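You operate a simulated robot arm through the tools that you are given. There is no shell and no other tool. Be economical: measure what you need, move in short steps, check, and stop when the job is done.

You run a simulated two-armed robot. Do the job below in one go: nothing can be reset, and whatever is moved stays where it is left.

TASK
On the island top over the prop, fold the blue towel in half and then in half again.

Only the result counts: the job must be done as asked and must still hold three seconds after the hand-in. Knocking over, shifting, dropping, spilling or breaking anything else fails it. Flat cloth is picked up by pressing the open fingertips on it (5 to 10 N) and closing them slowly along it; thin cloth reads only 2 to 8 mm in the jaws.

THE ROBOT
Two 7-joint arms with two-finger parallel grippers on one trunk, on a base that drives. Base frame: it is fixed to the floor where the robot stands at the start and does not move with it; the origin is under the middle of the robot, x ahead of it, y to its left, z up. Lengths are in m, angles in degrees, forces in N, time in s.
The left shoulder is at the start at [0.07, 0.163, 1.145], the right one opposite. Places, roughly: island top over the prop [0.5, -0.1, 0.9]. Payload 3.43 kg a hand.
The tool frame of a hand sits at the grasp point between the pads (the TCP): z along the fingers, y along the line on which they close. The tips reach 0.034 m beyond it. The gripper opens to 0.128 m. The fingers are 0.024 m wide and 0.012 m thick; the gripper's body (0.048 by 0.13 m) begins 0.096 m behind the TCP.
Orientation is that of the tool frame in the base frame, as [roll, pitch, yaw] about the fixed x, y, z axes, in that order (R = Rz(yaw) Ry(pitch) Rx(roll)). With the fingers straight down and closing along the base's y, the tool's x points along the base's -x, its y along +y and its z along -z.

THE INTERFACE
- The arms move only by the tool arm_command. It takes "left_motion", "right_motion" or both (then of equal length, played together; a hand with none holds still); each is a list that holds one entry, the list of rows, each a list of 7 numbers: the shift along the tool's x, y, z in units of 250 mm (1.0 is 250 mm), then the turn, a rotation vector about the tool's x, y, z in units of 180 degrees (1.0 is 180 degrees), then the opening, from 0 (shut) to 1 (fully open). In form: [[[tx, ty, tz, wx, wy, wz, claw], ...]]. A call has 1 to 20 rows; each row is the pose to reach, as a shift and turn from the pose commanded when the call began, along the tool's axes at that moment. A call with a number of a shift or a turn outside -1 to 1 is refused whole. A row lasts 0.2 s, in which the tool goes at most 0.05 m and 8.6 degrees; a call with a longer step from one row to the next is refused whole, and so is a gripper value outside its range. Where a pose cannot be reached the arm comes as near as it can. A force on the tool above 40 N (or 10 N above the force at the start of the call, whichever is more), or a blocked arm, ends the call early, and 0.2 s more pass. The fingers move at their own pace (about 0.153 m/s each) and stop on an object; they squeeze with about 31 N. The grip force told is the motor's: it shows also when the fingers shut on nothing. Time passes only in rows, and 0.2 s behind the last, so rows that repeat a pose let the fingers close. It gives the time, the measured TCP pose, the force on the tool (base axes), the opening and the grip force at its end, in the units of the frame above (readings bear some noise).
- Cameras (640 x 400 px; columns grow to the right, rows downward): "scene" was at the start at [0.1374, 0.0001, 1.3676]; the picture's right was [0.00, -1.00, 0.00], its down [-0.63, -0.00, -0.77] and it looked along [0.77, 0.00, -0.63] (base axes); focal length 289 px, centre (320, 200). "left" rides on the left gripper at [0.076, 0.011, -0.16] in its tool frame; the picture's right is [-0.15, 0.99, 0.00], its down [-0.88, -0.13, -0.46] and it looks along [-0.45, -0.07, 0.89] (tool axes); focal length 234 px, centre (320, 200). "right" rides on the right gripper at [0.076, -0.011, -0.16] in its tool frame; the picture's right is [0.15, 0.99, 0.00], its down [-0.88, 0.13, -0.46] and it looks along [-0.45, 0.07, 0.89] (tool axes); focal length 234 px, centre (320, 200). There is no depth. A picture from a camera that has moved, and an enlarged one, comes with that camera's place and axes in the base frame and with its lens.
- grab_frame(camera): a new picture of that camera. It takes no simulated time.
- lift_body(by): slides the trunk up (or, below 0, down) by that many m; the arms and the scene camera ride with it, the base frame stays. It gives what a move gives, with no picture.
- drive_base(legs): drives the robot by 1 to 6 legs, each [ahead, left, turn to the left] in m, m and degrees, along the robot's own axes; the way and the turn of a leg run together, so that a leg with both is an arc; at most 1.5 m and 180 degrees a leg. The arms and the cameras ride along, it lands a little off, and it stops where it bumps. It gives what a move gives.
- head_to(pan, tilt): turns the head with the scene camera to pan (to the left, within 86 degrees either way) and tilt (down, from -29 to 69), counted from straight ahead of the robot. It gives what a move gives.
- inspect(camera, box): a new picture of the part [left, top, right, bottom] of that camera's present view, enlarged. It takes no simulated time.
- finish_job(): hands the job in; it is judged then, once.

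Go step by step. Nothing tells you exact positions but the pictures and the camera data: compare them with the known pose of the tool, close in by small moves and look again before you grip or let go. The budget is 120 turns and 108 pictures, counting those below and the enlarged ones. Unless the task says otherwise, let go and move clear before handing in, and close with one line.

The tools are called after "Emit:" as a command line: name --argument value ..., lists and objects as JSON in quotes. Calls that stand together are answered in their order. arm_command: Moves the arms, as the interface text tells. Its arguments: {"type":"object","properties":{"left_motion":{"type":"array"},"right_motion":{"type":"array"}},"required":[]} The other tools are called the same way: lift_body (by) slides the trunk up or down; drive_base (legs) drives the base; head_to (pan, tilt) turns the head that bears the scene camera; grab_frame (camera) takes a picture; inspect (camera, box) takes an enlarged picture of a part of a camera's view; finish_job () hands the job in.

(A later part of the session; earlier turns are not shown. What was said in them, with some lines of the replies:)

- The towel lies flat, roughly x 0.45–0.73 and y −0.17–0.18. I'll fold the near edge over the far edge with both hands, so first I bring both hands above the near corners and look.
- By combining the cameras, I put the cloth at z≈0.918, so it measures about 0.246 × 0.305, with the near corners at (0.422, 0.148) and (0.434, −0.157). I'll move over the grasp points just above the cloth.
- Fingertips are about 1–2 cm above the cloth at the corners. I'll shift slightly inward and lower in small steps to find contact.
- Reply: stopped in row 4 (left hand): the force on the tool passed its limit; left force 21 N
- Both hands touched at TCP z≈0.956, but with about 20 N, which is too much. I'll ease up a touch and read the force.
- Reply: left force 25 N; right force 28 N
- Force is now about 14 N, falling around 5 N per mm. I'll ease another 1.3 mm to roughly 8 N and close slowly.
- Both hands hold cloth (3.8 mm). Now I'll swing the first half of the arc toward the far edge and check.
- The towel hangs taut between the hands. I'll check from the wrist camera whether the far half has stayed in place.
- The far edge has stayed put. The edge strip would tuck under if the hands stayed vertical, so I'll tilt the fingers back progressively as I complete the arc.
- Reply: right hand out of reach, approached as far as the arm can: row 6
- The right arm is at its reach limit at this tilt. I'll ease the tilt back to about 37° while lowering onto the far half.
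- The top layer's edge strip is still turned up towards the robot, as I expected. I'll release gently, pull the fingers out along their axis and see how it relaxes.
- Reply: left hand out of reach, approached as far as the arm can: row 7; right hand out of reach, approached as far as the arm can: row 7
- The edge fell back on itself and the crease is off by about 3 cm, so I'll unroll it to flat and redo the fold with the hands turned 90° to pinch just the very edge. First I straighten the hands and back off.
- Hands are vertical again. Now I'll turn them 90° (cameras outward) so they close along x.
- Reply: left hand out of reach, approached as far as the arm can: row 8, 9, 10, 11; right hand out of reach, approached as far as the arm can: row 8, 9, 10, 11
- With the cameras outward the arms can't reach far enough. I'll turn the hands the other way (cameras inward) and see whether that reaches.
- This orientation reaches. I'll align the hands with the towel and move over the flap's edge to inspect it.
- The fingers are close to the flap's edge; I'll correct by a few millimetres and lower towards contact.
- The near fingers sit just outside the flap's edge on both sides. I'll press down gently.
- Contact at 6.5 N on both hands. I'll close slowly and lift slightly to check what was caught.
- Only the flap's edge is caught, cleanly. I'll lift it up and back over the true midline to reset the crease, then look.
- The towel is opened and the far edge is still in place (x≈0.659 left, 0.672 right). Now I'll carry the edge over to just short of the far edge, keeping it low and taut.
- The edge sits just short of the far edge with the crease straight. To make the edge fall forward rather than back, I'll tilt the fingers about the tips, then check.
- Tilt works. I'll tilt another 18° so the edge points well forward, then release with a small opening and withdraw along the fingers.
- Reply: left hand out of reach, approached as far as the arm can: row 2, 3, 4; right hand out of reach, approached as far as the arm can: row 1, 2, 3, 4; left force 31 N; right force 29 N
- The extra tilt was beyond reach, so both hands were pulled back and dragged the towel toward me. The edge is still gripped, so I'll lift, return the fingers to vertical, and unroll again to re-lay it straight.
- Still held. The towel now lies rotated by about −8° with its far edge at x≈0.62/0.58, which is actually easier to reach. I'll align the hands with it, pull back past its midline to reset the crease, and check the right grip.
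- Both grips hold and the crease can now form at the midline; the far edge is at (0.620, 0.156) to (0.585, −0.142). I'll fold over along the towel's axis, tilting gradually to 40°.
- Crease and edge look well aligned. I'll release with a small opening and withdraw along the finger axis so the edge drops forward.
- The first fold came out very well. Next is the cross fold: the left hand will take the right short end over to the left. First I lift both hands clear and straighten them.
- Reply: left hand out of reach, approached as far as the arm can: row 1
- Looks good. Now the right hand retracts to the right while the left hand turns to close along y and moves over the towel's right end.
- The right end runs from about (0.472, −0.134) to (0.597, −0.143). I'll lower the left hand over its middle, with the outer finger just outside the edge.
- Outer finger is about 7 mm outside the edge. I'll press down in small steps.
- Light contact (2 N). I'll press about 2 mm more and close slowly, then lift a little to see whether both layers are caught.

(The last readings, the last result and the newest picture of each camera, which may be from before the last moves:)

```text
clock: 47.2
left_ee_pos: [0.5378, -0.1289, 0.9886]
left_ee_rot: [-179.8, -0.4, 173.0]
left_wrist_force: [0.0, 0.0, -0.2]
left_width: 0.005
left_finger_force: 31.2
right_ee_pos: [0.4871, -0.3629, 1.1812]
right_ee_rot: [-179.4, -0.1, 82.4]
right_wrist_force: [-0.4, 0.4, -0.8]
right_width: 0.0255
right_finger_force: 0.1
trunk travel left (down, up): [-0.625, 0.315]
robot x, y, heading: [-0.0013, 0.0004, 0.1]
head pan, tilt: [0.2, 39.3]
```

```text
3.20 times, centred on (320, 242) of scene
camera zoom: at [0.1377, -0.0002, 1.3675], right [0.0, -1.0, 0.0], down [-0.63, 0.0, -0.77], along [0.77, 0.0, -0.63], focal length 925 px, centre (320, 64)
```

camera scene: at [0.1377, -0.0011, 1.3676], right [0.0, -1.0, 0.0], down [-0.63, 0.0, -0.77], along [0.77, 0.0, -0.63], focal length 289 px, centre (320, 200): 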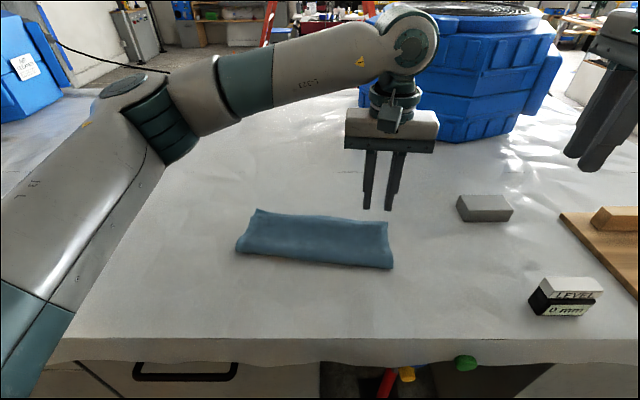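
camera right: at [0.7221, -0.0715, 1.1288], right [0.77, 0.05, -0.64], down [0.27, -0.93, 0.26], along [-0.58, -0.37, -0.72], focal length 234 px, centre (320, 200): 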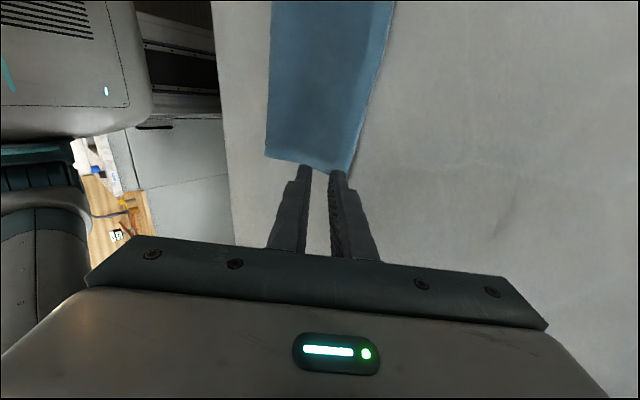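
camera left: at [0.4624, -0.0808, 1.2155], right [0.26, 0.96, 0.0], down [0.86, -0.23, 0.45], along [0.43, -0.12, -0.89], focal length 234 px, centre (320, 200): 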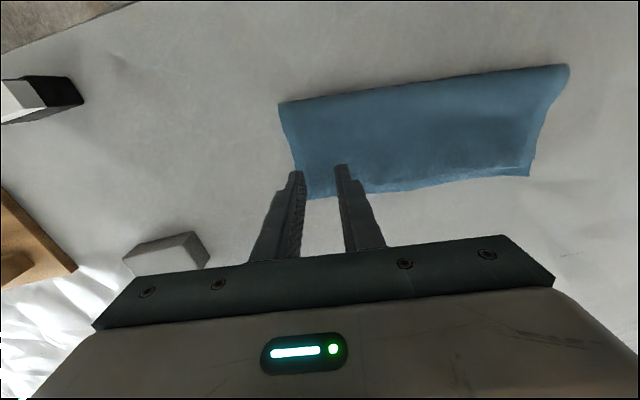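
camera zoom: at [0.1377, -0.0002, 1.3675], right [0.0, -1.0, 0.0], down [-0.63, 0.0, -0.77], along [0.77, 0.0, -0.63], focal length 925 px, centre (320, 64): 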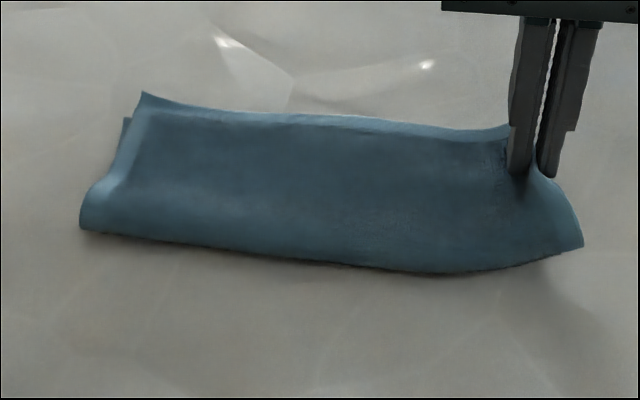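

Something is held (5 mm), and the crease side lifts together. I'll lift a bit more to see whether the bottom layer comes along.

Emit:
arm_command --left_motion '[[[0, 0.06, -0.1, 0, 0, 0, 0], [0, 0.12, -0.2, 0, 0, 0, 0]]]'

Emit:
inspect --camera "scene" --box '[220, 160, 420, 285]'

Emit:
grab_frame --camera "right"

Emit:
grab_frame --camera "left"

```text
clock: 47.8
left_ee_pos: [0.5419, -0.0961, 1.0378]
left_ee_rot: [-179.8, -0.4, 173.1]
left_wrist_force: [0.4, -0.3, -0.8]
left_width: 0.0049
left_finger_force: 31.2
right_ee_pos: [0.4863, -0.3636, 1.1822]
right_ee_rot: [-179.6, -0.1, 82.2]
right_wrist_force: [0.2, -0.6, 0.4]
right_width: 0.0258
right_finger_force: 0.2
trunk travel left (down, up): [-0.625, 0.315]
robot x, y, heading: [-0.002, -0.0016, -0.1]
head pan, tilt: [0.2, 39.3]
```

```text
3.20 times, centred on (320, 222) of scene
camera zoom: at [0.1373, 0.0004, 1.3676], right [0.0, -1.0, 0.0], down [-0.63, 0.0, -0.77], along [0.77, 0.0, -0.63], focal length 925 px, centre (320, 128)
```

zoom: 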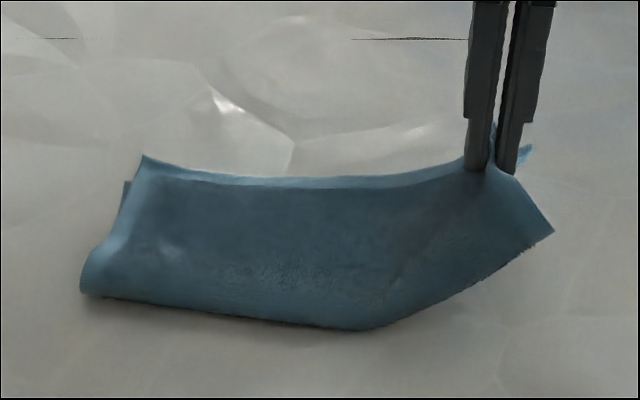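

```text
42 pictures are left
camera right: at [0.4872, -0.2864, 1.3416], right [1.0, 0.01, -0.01], down [0.02, -0.89, 0.45], along [0.0, -0.45, -0.89], focal length 234 px, centre (320, 200)
```

right: 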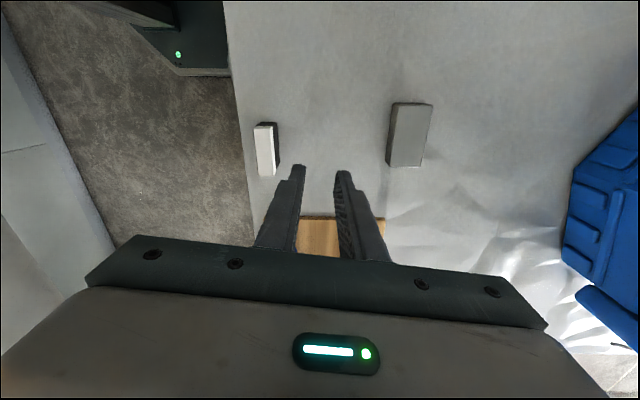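

```text
41 pictures are left
camera left: at [0.4706, -0.0755, 1.1985], right [0.26, 0.96, -0.01], down [0.86, -0.23, 0.45], along [0.43, -0.12, -0.89], focal length 234 px, centre (320, 200)
```

left: 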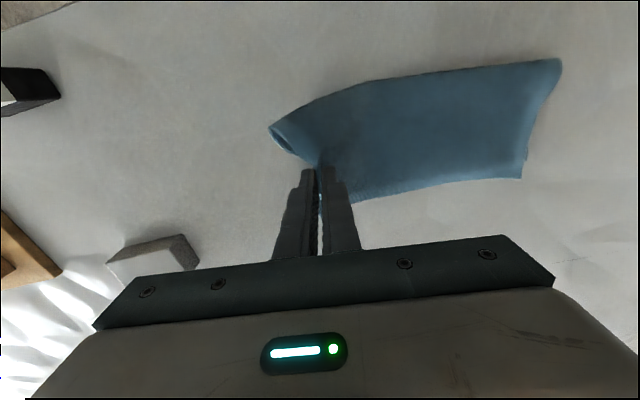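

The strip is lifting with both layers, and it slid about 2 cm to the right in the process. I'll carry it along the arc to just past the middle and check again.

Emit:
arm_command --left_motion '[[[0, 0.088, -0.072, 0, 0, 0, 0], [-0.005, 0.176, -0.124, 0, 0, 0, 0], [-0.01, 0.272, -0.16, 0, 0, 0, 0], [-0.015, 0.372, -0.172, 0, 0, 0, 0], [-0.02, 0.472, -0.16, 0, 0, 0, 0], [-0.025, 0.568, -0.123, 0.039, 0, 0, 0]]]'

Emit:
inspect --camera "scene" --box '[220, 160, 420, 285]'

Emit:
grab_frame --camera "left"

```text
clock: 49.2
left_ee_pos: [0.5652, 0.0445, 1.0682]
left_ee_rot: [-172.5, -0.4, 173.2]
left_wrist_force: [0.7, -0.7, -0.7]
left_width: 0.0051
left_finger_force: 31.0
right_ee_pos: [0.4877, -0.36, 1.1814]
right_ee_rot: [-179.5, 0.1, 82.3]
right_wrist_force: [0.4, 0.5, -0.6]
right_width: 0.0256
right_finger_force: 0.1
trunk travel left (down, up): [-0.625, 0.315]
robot x, y, heading: [0.0004, -0.0016, -0.2]
head pan, tilt: [0.2, 39.3]
```

```text
3.20 times, centred on (320, 222) of scene
camera zoom: at [0.1381, 0.0036, 1.3676], right [0.0, -1.0, 0.0], down [-0.63, 0.0, -0.77], along [0.77, 0.0, -0.63], focal length 925 px, centre (320, 128)
```

zoom: 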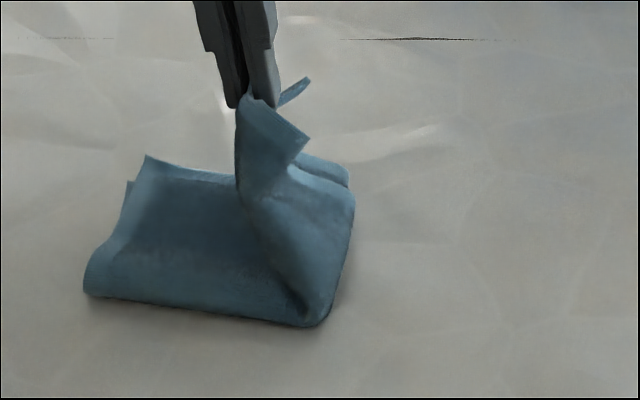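

```text
39 pictures are left
camera left: at [0.4954, 0.0875, 1.2265], right [0.26, 0.96, -0.13], down [0.87, -0.17, 0.46], along [0.42, -0.23, -0.88], focal length 234 px, centre (320, 200)
```

left: 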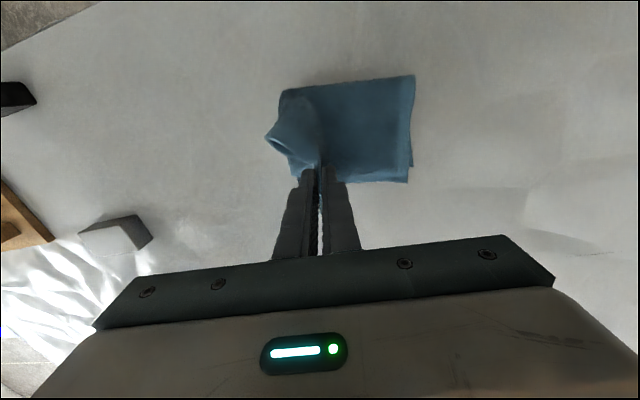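

Both layers are coming along and the crease sits at the midpoint. I'll finish the arc, tilting the fingers to 40°.

Emit:
arm_command --left_motion '[[[-0.002, 0.103, 0.04, 0.036, 0, 0, 0], [-0.004, 0.207, 0.096, 0.075, 0, 0, 0], [-0.006, 0.3, 0.163, 0.114, 0, 0, 0], [-0.008, 0.373, 0.233, 0.147, 0, 0, 0], [-0.01, 0.43, 0.299, 0.181, 0, 0, 0], [-0.012, 0.453, 0.337, 0.181, 0, 0, 0], [-0.012, 0.453, 0.337, 0.181, 0, 0, 0]]]'

Emit:
inspect --camera "scene" --box '[220, 160, 420, 285]'

Emit:
grab_frame --camera "left"

```text
clock: 50.8
left_ee_pos: [0.5803, 0.1434, 0.9697]
left_ee_rot: [-140.2, -0.3, 173.2]
left_wrist_force: [-0.1, 0.2, 0.2]
left_width: 0.0046
left_finger_force: 31.4
right_ee_pos: [0.4871, -0.3632, 1.1816]
right_ee_rot: [-179.3, -0.2, 82.2]
right_wrist_force: [0.7, 0.0, -1.1]
right_width: 0.0257
right_finger_force: 0.0
trunk travel left (down, up): [-0.625, 0.315]
robot x, y, heading: [-0.0, -0.0055, 0.1]
head pan, tilt: [0.2, 39.3]
```

```text
3.20 times, centred on (320, 222) of scene
camera zoom: at [0.1376, 0.0003, 1.3676], right [0.0, -1.0, 0.0], down [-0.63, 0.0, -0.77], along [0.77, 0.0, -0.63], focal length 925 px, centre (320, 128)
```

zoom: 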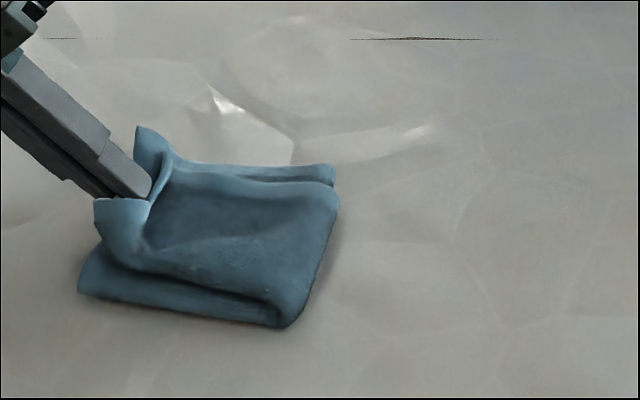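

```text
37 pictures are left
camera left: at [0.5196, 0.2636, 1.086], right [0.23, 0.74, -0.64], down [0.9, 0.09, 0.43], along [0.37, -0.67, -0.64], focal length 234 px, centre (320, 200)
```

left: 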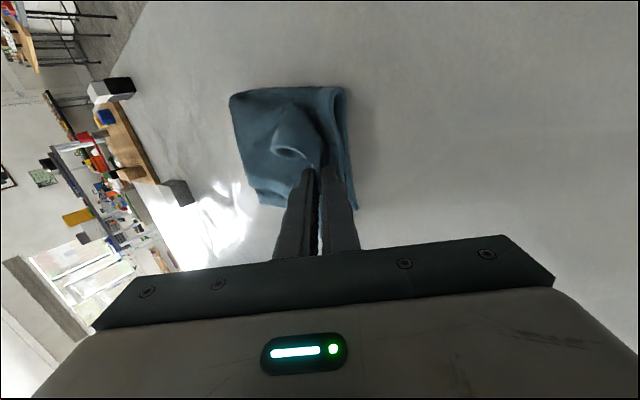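

The end is over the left end with the edges pointing up and outward. I'll release with a small opening and withdraw along the fingers.

Emit:
arm_command --left_motion '[[[0, 0, 0, 0, 0, 0, 0.05], [0, 0, 0, 0, 0, 0, 0.1], [0, 0, -0.03, 0, 0, 0, 0.13], [0, 0, -0.07, 0, 0, 0, 0.13], [0, 0, -0.12, 0, 0, 0, 0.13], [0, 0, -0.2, 0, 0, 0, 0.13], [0, 0, -0.3, 0, 0, 0, 0.13]]]'

Emit:
inspect --camera "scene" --box '[220, 160, 420, 285]'

Emit:
grab_frame --camera "left"

```text
clock: 52.4
left_ee_pos: [0.5857, 0.191, 1.0274]
left_ee_rot: [-140.2, -0.4, 173.1]
left_wrist_force: [-0.2, -0.2, 0.7]
left_width: 0.0164
left_finger_force: 0.1
right_ee_pos: [0.4857, -0.3635, 1.1803]
right_ee_rot: [-179.4, -0.1, 82.2]
right_wrist_force: [0.4, 0.2, 0.3]
right_width: 0.0256
right_finger_force: 0.0
trunk travel left (down, up): [-0.625, 0.315]
robot x, y, heading: [0.0011, -0.0015, -0.1]
head pan, tilt: [0.2, 39.3]
```

```text
3.20 times, centred on (320, 222) of scene
camera zoom: at [0.1373, 0.0004, 1.3676], right [0.0, -1.0, 0.0], down [-0.63, 0.0, -0.77], along [0.77, 0.0, -0.63], focal length 925 px, centre (320, 128)
```

zoom: 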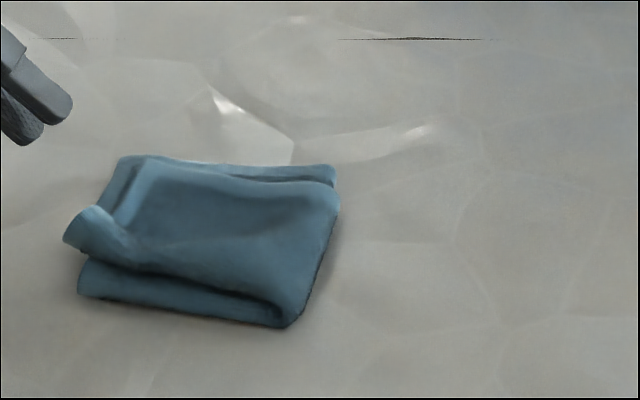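

```text
35 pictures are left
camera left: at [0.5254, 0.311, 1.1435], right [0.23, 0.74, -0.64], down [0.9, 0.09, 0.43], along [0.37, -0.67, -0.64], focal length 234 px, centre (320, 200)
```

left: 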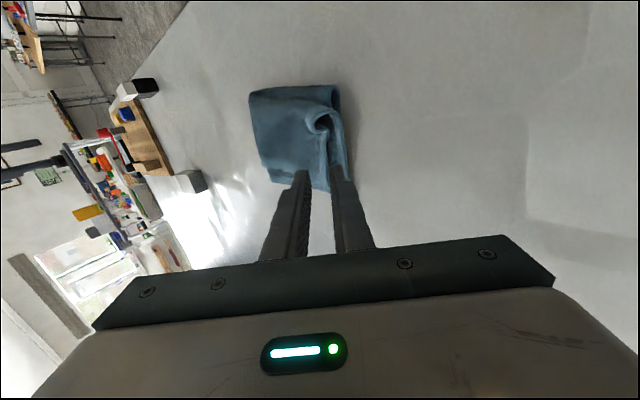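

The towel is now in quarters, with a raised roll at the near-left corner. I'll bring the left hand upright above to inspect it before flattening.

Emit:
arm_command --left_motion '[[[0, 0, -0.05, -0.045, 0, 0, 0.1], [0, 0, -0.1, -0.09, 0, 0, 0.05], [0, 0, -0.15, -0.135, 0, 0, 0], [0, -0.02, -0.18, -0.18, 0, 0, 0], [0, -0.05, -0.2, -0.222, 0, 0, 0]]]'

Emit:
grab_frame --camera "left"

Emit:
inspect --camera "scene" --box '[230, 185, 350, 260]'

```text
clock: 53.6
left_ee_pos: [0.5883, 0.2128, 1.0742]
left_ee_rot: [179.7, -0.4, 173.2]
left_wrist_force: [-0.4, 0.4, 0.5]
left_width: 0.0
left_finger_force: 30.8
right_ee_pos: [0.4849, -0.3638, 1.1812]
right_ee_rot: [-179.5, -0.2, 82.3]
right_wrist_force: [0.6, -0.4, -0.7]
right_width: 0.0259
right_finger_force: 0.1
trunk travel left (down, up): [-0.625, 0.315]
robot x, y, heading: [-0.005, -0.0018, 0.0]
head pan, tilt: [0.2, 39.3]
```

```text
34 pictures are left
camera left: at [0.5163, 0.2329, 1.235], right [0.26, 0.96, 0.0], down [0.86, -0.24, 0.45], along [0.43, -0.12, -0.89], focal length 234 px, centre (320, 200)
```

left: 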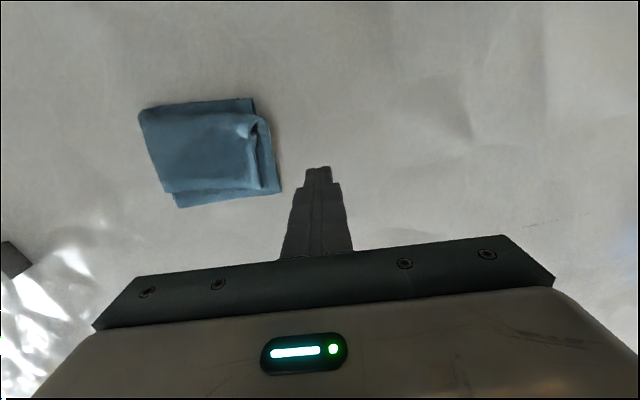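

```text
5.33 times, centred on (290, 222) of scene
camera zoom: at [0.1369, -0.0012, 1.3676], right [0.0, -1.0, 0.0], down [-0.63, 0.0, -0.77], along [0.77, 0.0, -0.63], focal length 1541 px, centre (480, 80)
```

zoom: 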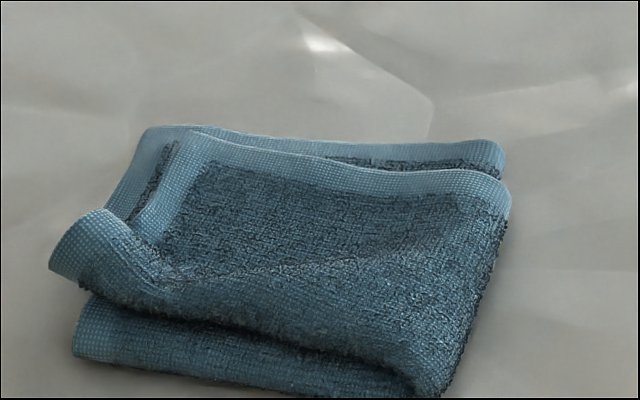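

Very good quarter fold; only the near-left corner curls up. I'll press it down gently with closed fingertips.

Emit:
arm_command --left_motion '[[[0.04, -0.1, 0.05, 0, 0, 0, 0], [0.08, -0.2, 0.1, 0, 0, 0, 0], [0.135, -0.318, 0.16, 0, 0, 0, 0], [0.135, -0.318, 0.25, 0, 0, 0, 0], [0.135, -0.318, 0.32, 0, 0, 0, 0], [0.135, -0.318, 0.32, 0, 0, 0, 0]]]'

Emit:
grab_frame --camera "left"

Emit:
inspect --camera "scene" --box '[230, 185, 350, 260]'

```text
clock: 55.0
left_ee_pos: [0.5456, 0.1412, 0.9947]
left_ee_rot: [179.8, -0.4, 173.1]
left_wrist_force: [-0.2, 0.0, -0.2]
left_width: 0.0002
left_finger_force: 30.6
right_ee_pos: [0.4869, -0.3635, 1.1805]
right_ee_rot: [-179.4, -0.1, 82.4]
right_wrist_force: [-1.3, 0.0, -0.1]
right_width: 0.0257
right_finger_force: 0.0
trunk travel left (down, up): [-0.625, 0.315]
robot x, y, heading: [0.0019, 0.0041, 0.1]
head pan, tilt: [0.2, 39.3]
```

```text
32 pictures are left
camera left: at [0.4746, 0.161, 1.1547], right [0.26, 0.96, 0.0], down [0.86, -0.24, 0.45], along [0.43, -0.12, -0.89], focal length 234 px, centre (320, 200)
```

left: 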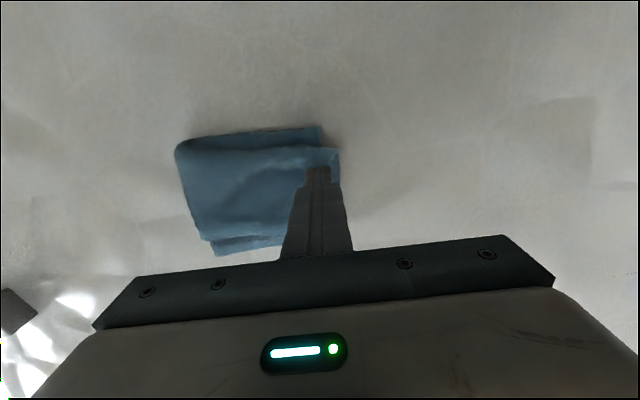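

```text
5.33 times, centred on (290, 222) of scene
camera zoom: at [0.1374, -0.0002, 1.3676], right [0.0, -1.0, 0.0], down [-0.63, 0.0, -0.77], along [0.77, 0.0, -0.63], focal length 1541 px, centre (480, 80)
```

zoom: 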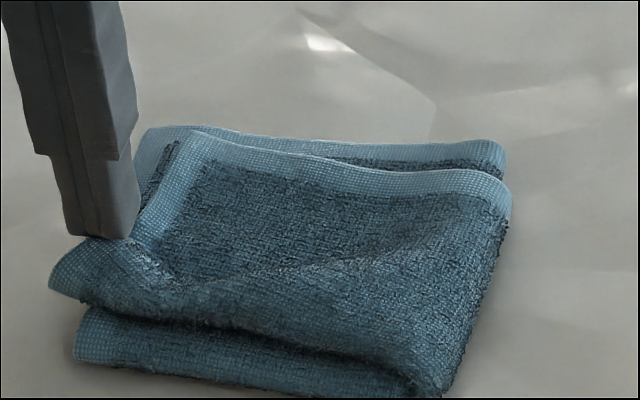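

The tip is right over the curl; pressing down slowly now.

Emit:
arm_command --left_motion '[[[0.01, -0.02, 0.02, 0, 0, 0, 0], [0.02, -0.02, 0.04, 0, 0, 0, 0], [0.02, -0.02, 0.06, 0, 0, 0, 0], [0.02, -0.02, 0.075, 0, 0, 0, 0], [0.02, -0.02, 0.09, 0, 0, 0, 0], [0.02, -0.02, 0.09, 0, 0, 0, 0]]]'

Emit:
inspect --camera "scene" --box '[230, 185, 350, 260]'

```text
clock: 56.4
left_ee_pos: [0.5398, 0.1349, 0.9723]
left_ee_rot: [179.9, -0.4, 173.0]
left_wrist_force: [0.2, 0.7, 0.8]
left_width: 0.0001
left_finger_force: 30.9
right_ee_pos: [0.4867, -0.3637, 1.1808]
right_ee_rot: [-179.4, -0.1, 82.3]
right_wrist_force: [-0.5, -0.7, 0.1]
right_width: 0.0254
right_finger_force: 0.2
trunk travel left (down, up): [-0.625, 0.315]
robot x, y, heading: [0.0001, 0.004, 0.0]
head pan, tilt: [0.2, 39.3]
```

```text
5.33 times, centred on (290, 222) of scene
camera zoom: at [0.1375, 0.0, 1.3676], right [0.0, -1.0, 0.0], down [-0.63, 0.0, -0.77], along [0.77, 0.0, -0.63], focal length 1541 px, centre (480, 80)
```

zoom: 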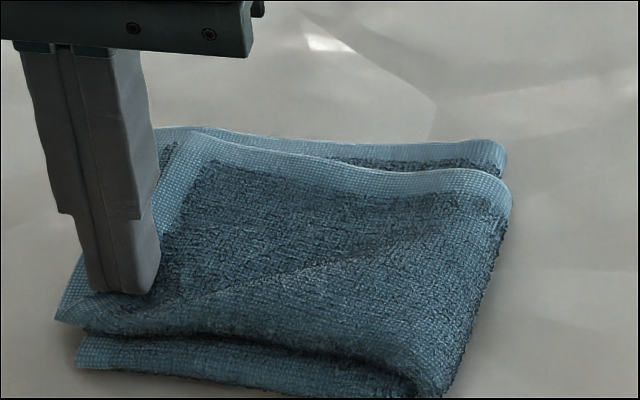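

The corner has gone down flat. I'll lift straight up and move clear, then inspect.

Emit:
arm_command --left_motion '[[[0, 0, -0.1, 0, 0, 0, 0], [0, 0, -0.25, 0, 0, 0, 0], [0, 0.1, -0.4, 0, 0, 0, 0], [0, 0.25, -0.5, 0, 0, 0, 0], [0, 0.4, -0.6, 0, 0, 0, 0], [0, 0.4, -0.6, 0, 0, 0, 0]]]'

Emit:
inspect --camera "scene" --box '[230, 185, 350, 260]'

Emit:
grab_frame --camera "left"

Emit:
grab_frame --camera "scene"

```text
clock: 57.8
left_ee_pos: [0.5533, 0.2309, 1.123]
left_ee_rot: [179.9, -0.5, 173.0]
left_wrist_force: [0.0, 0.9, -0.5]
left_width: 0.0
left_finger_force: 31.3
right_ee_pos: [0.4869, -0.3645, 1.1807]
right_ee_rot: [-179.3, -0.2, 82.3]
right_wrist_force: [0.2, 0.5, 0.2]
right_width: 0.0254
right_finger_force: 0.2
trunk travel left (down, up): [-0.625, 0.315]
robot x, y, heading: [0.0028, 0.0005, 0.0]
head pan, tilt: [0.2, 39.3]
```

```text
5.33 times, centred on (290, 222) of scene
camera zoom: at [0.1382, -0.0005, 1.3675], right [0.0, -1.0, 0.0], down [-0.63, 0.0, -0.77], along [0.77, 0.0, -0.63], focal length 1541 px, centre (480, 80)
```

zoom: 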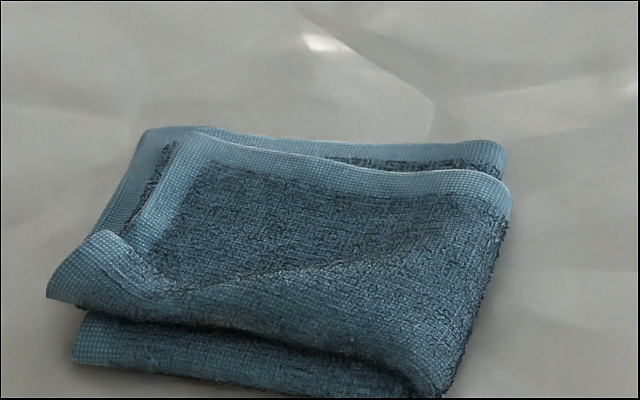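

```text
28 pictures are left
camera left: at [0.482, 0.2521, 1.2838], right [0.26, 0.96, 0.0], down [0.86, -0.24, 0.45], along [0.43, -0.12, -0.89], focal length 234 px, centre (320, 200)
```

left: 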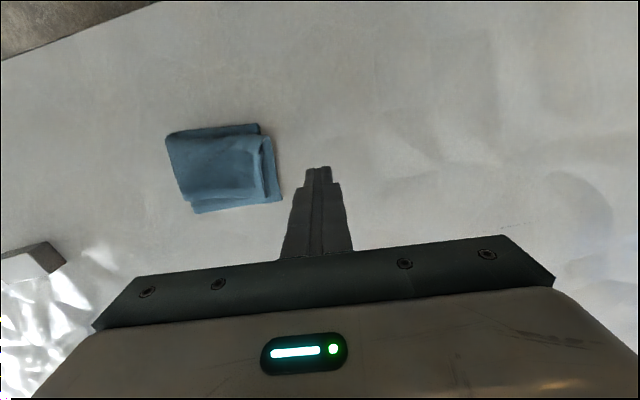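

```text
27 pictures are left
camera scene: at [0.1382, -0.0005, 1.3675], right [0.0, -1.0, 0.0], down [-0.63, 0.0, -0.77], along [0.77, 0.0, -0.63], focal length 289 px, centre (320, 200)
```

scene: 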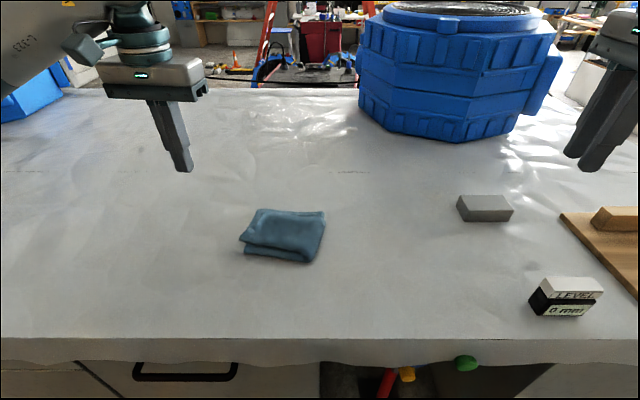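

The towel lies folded in half twice in a neat stack of about 0.13 × 0.16 m. Both hands are clear and the other objects are where they were, so I'm handing in.

Emit:
finish_job

```text
The job is handed in.
```

The blue towel is folded in half and then in half again on the island top, about 10 cm from where it first lay. The layer edges are off by 1–2 cm and one corner curls up slightly. Nothing else was disturbed.
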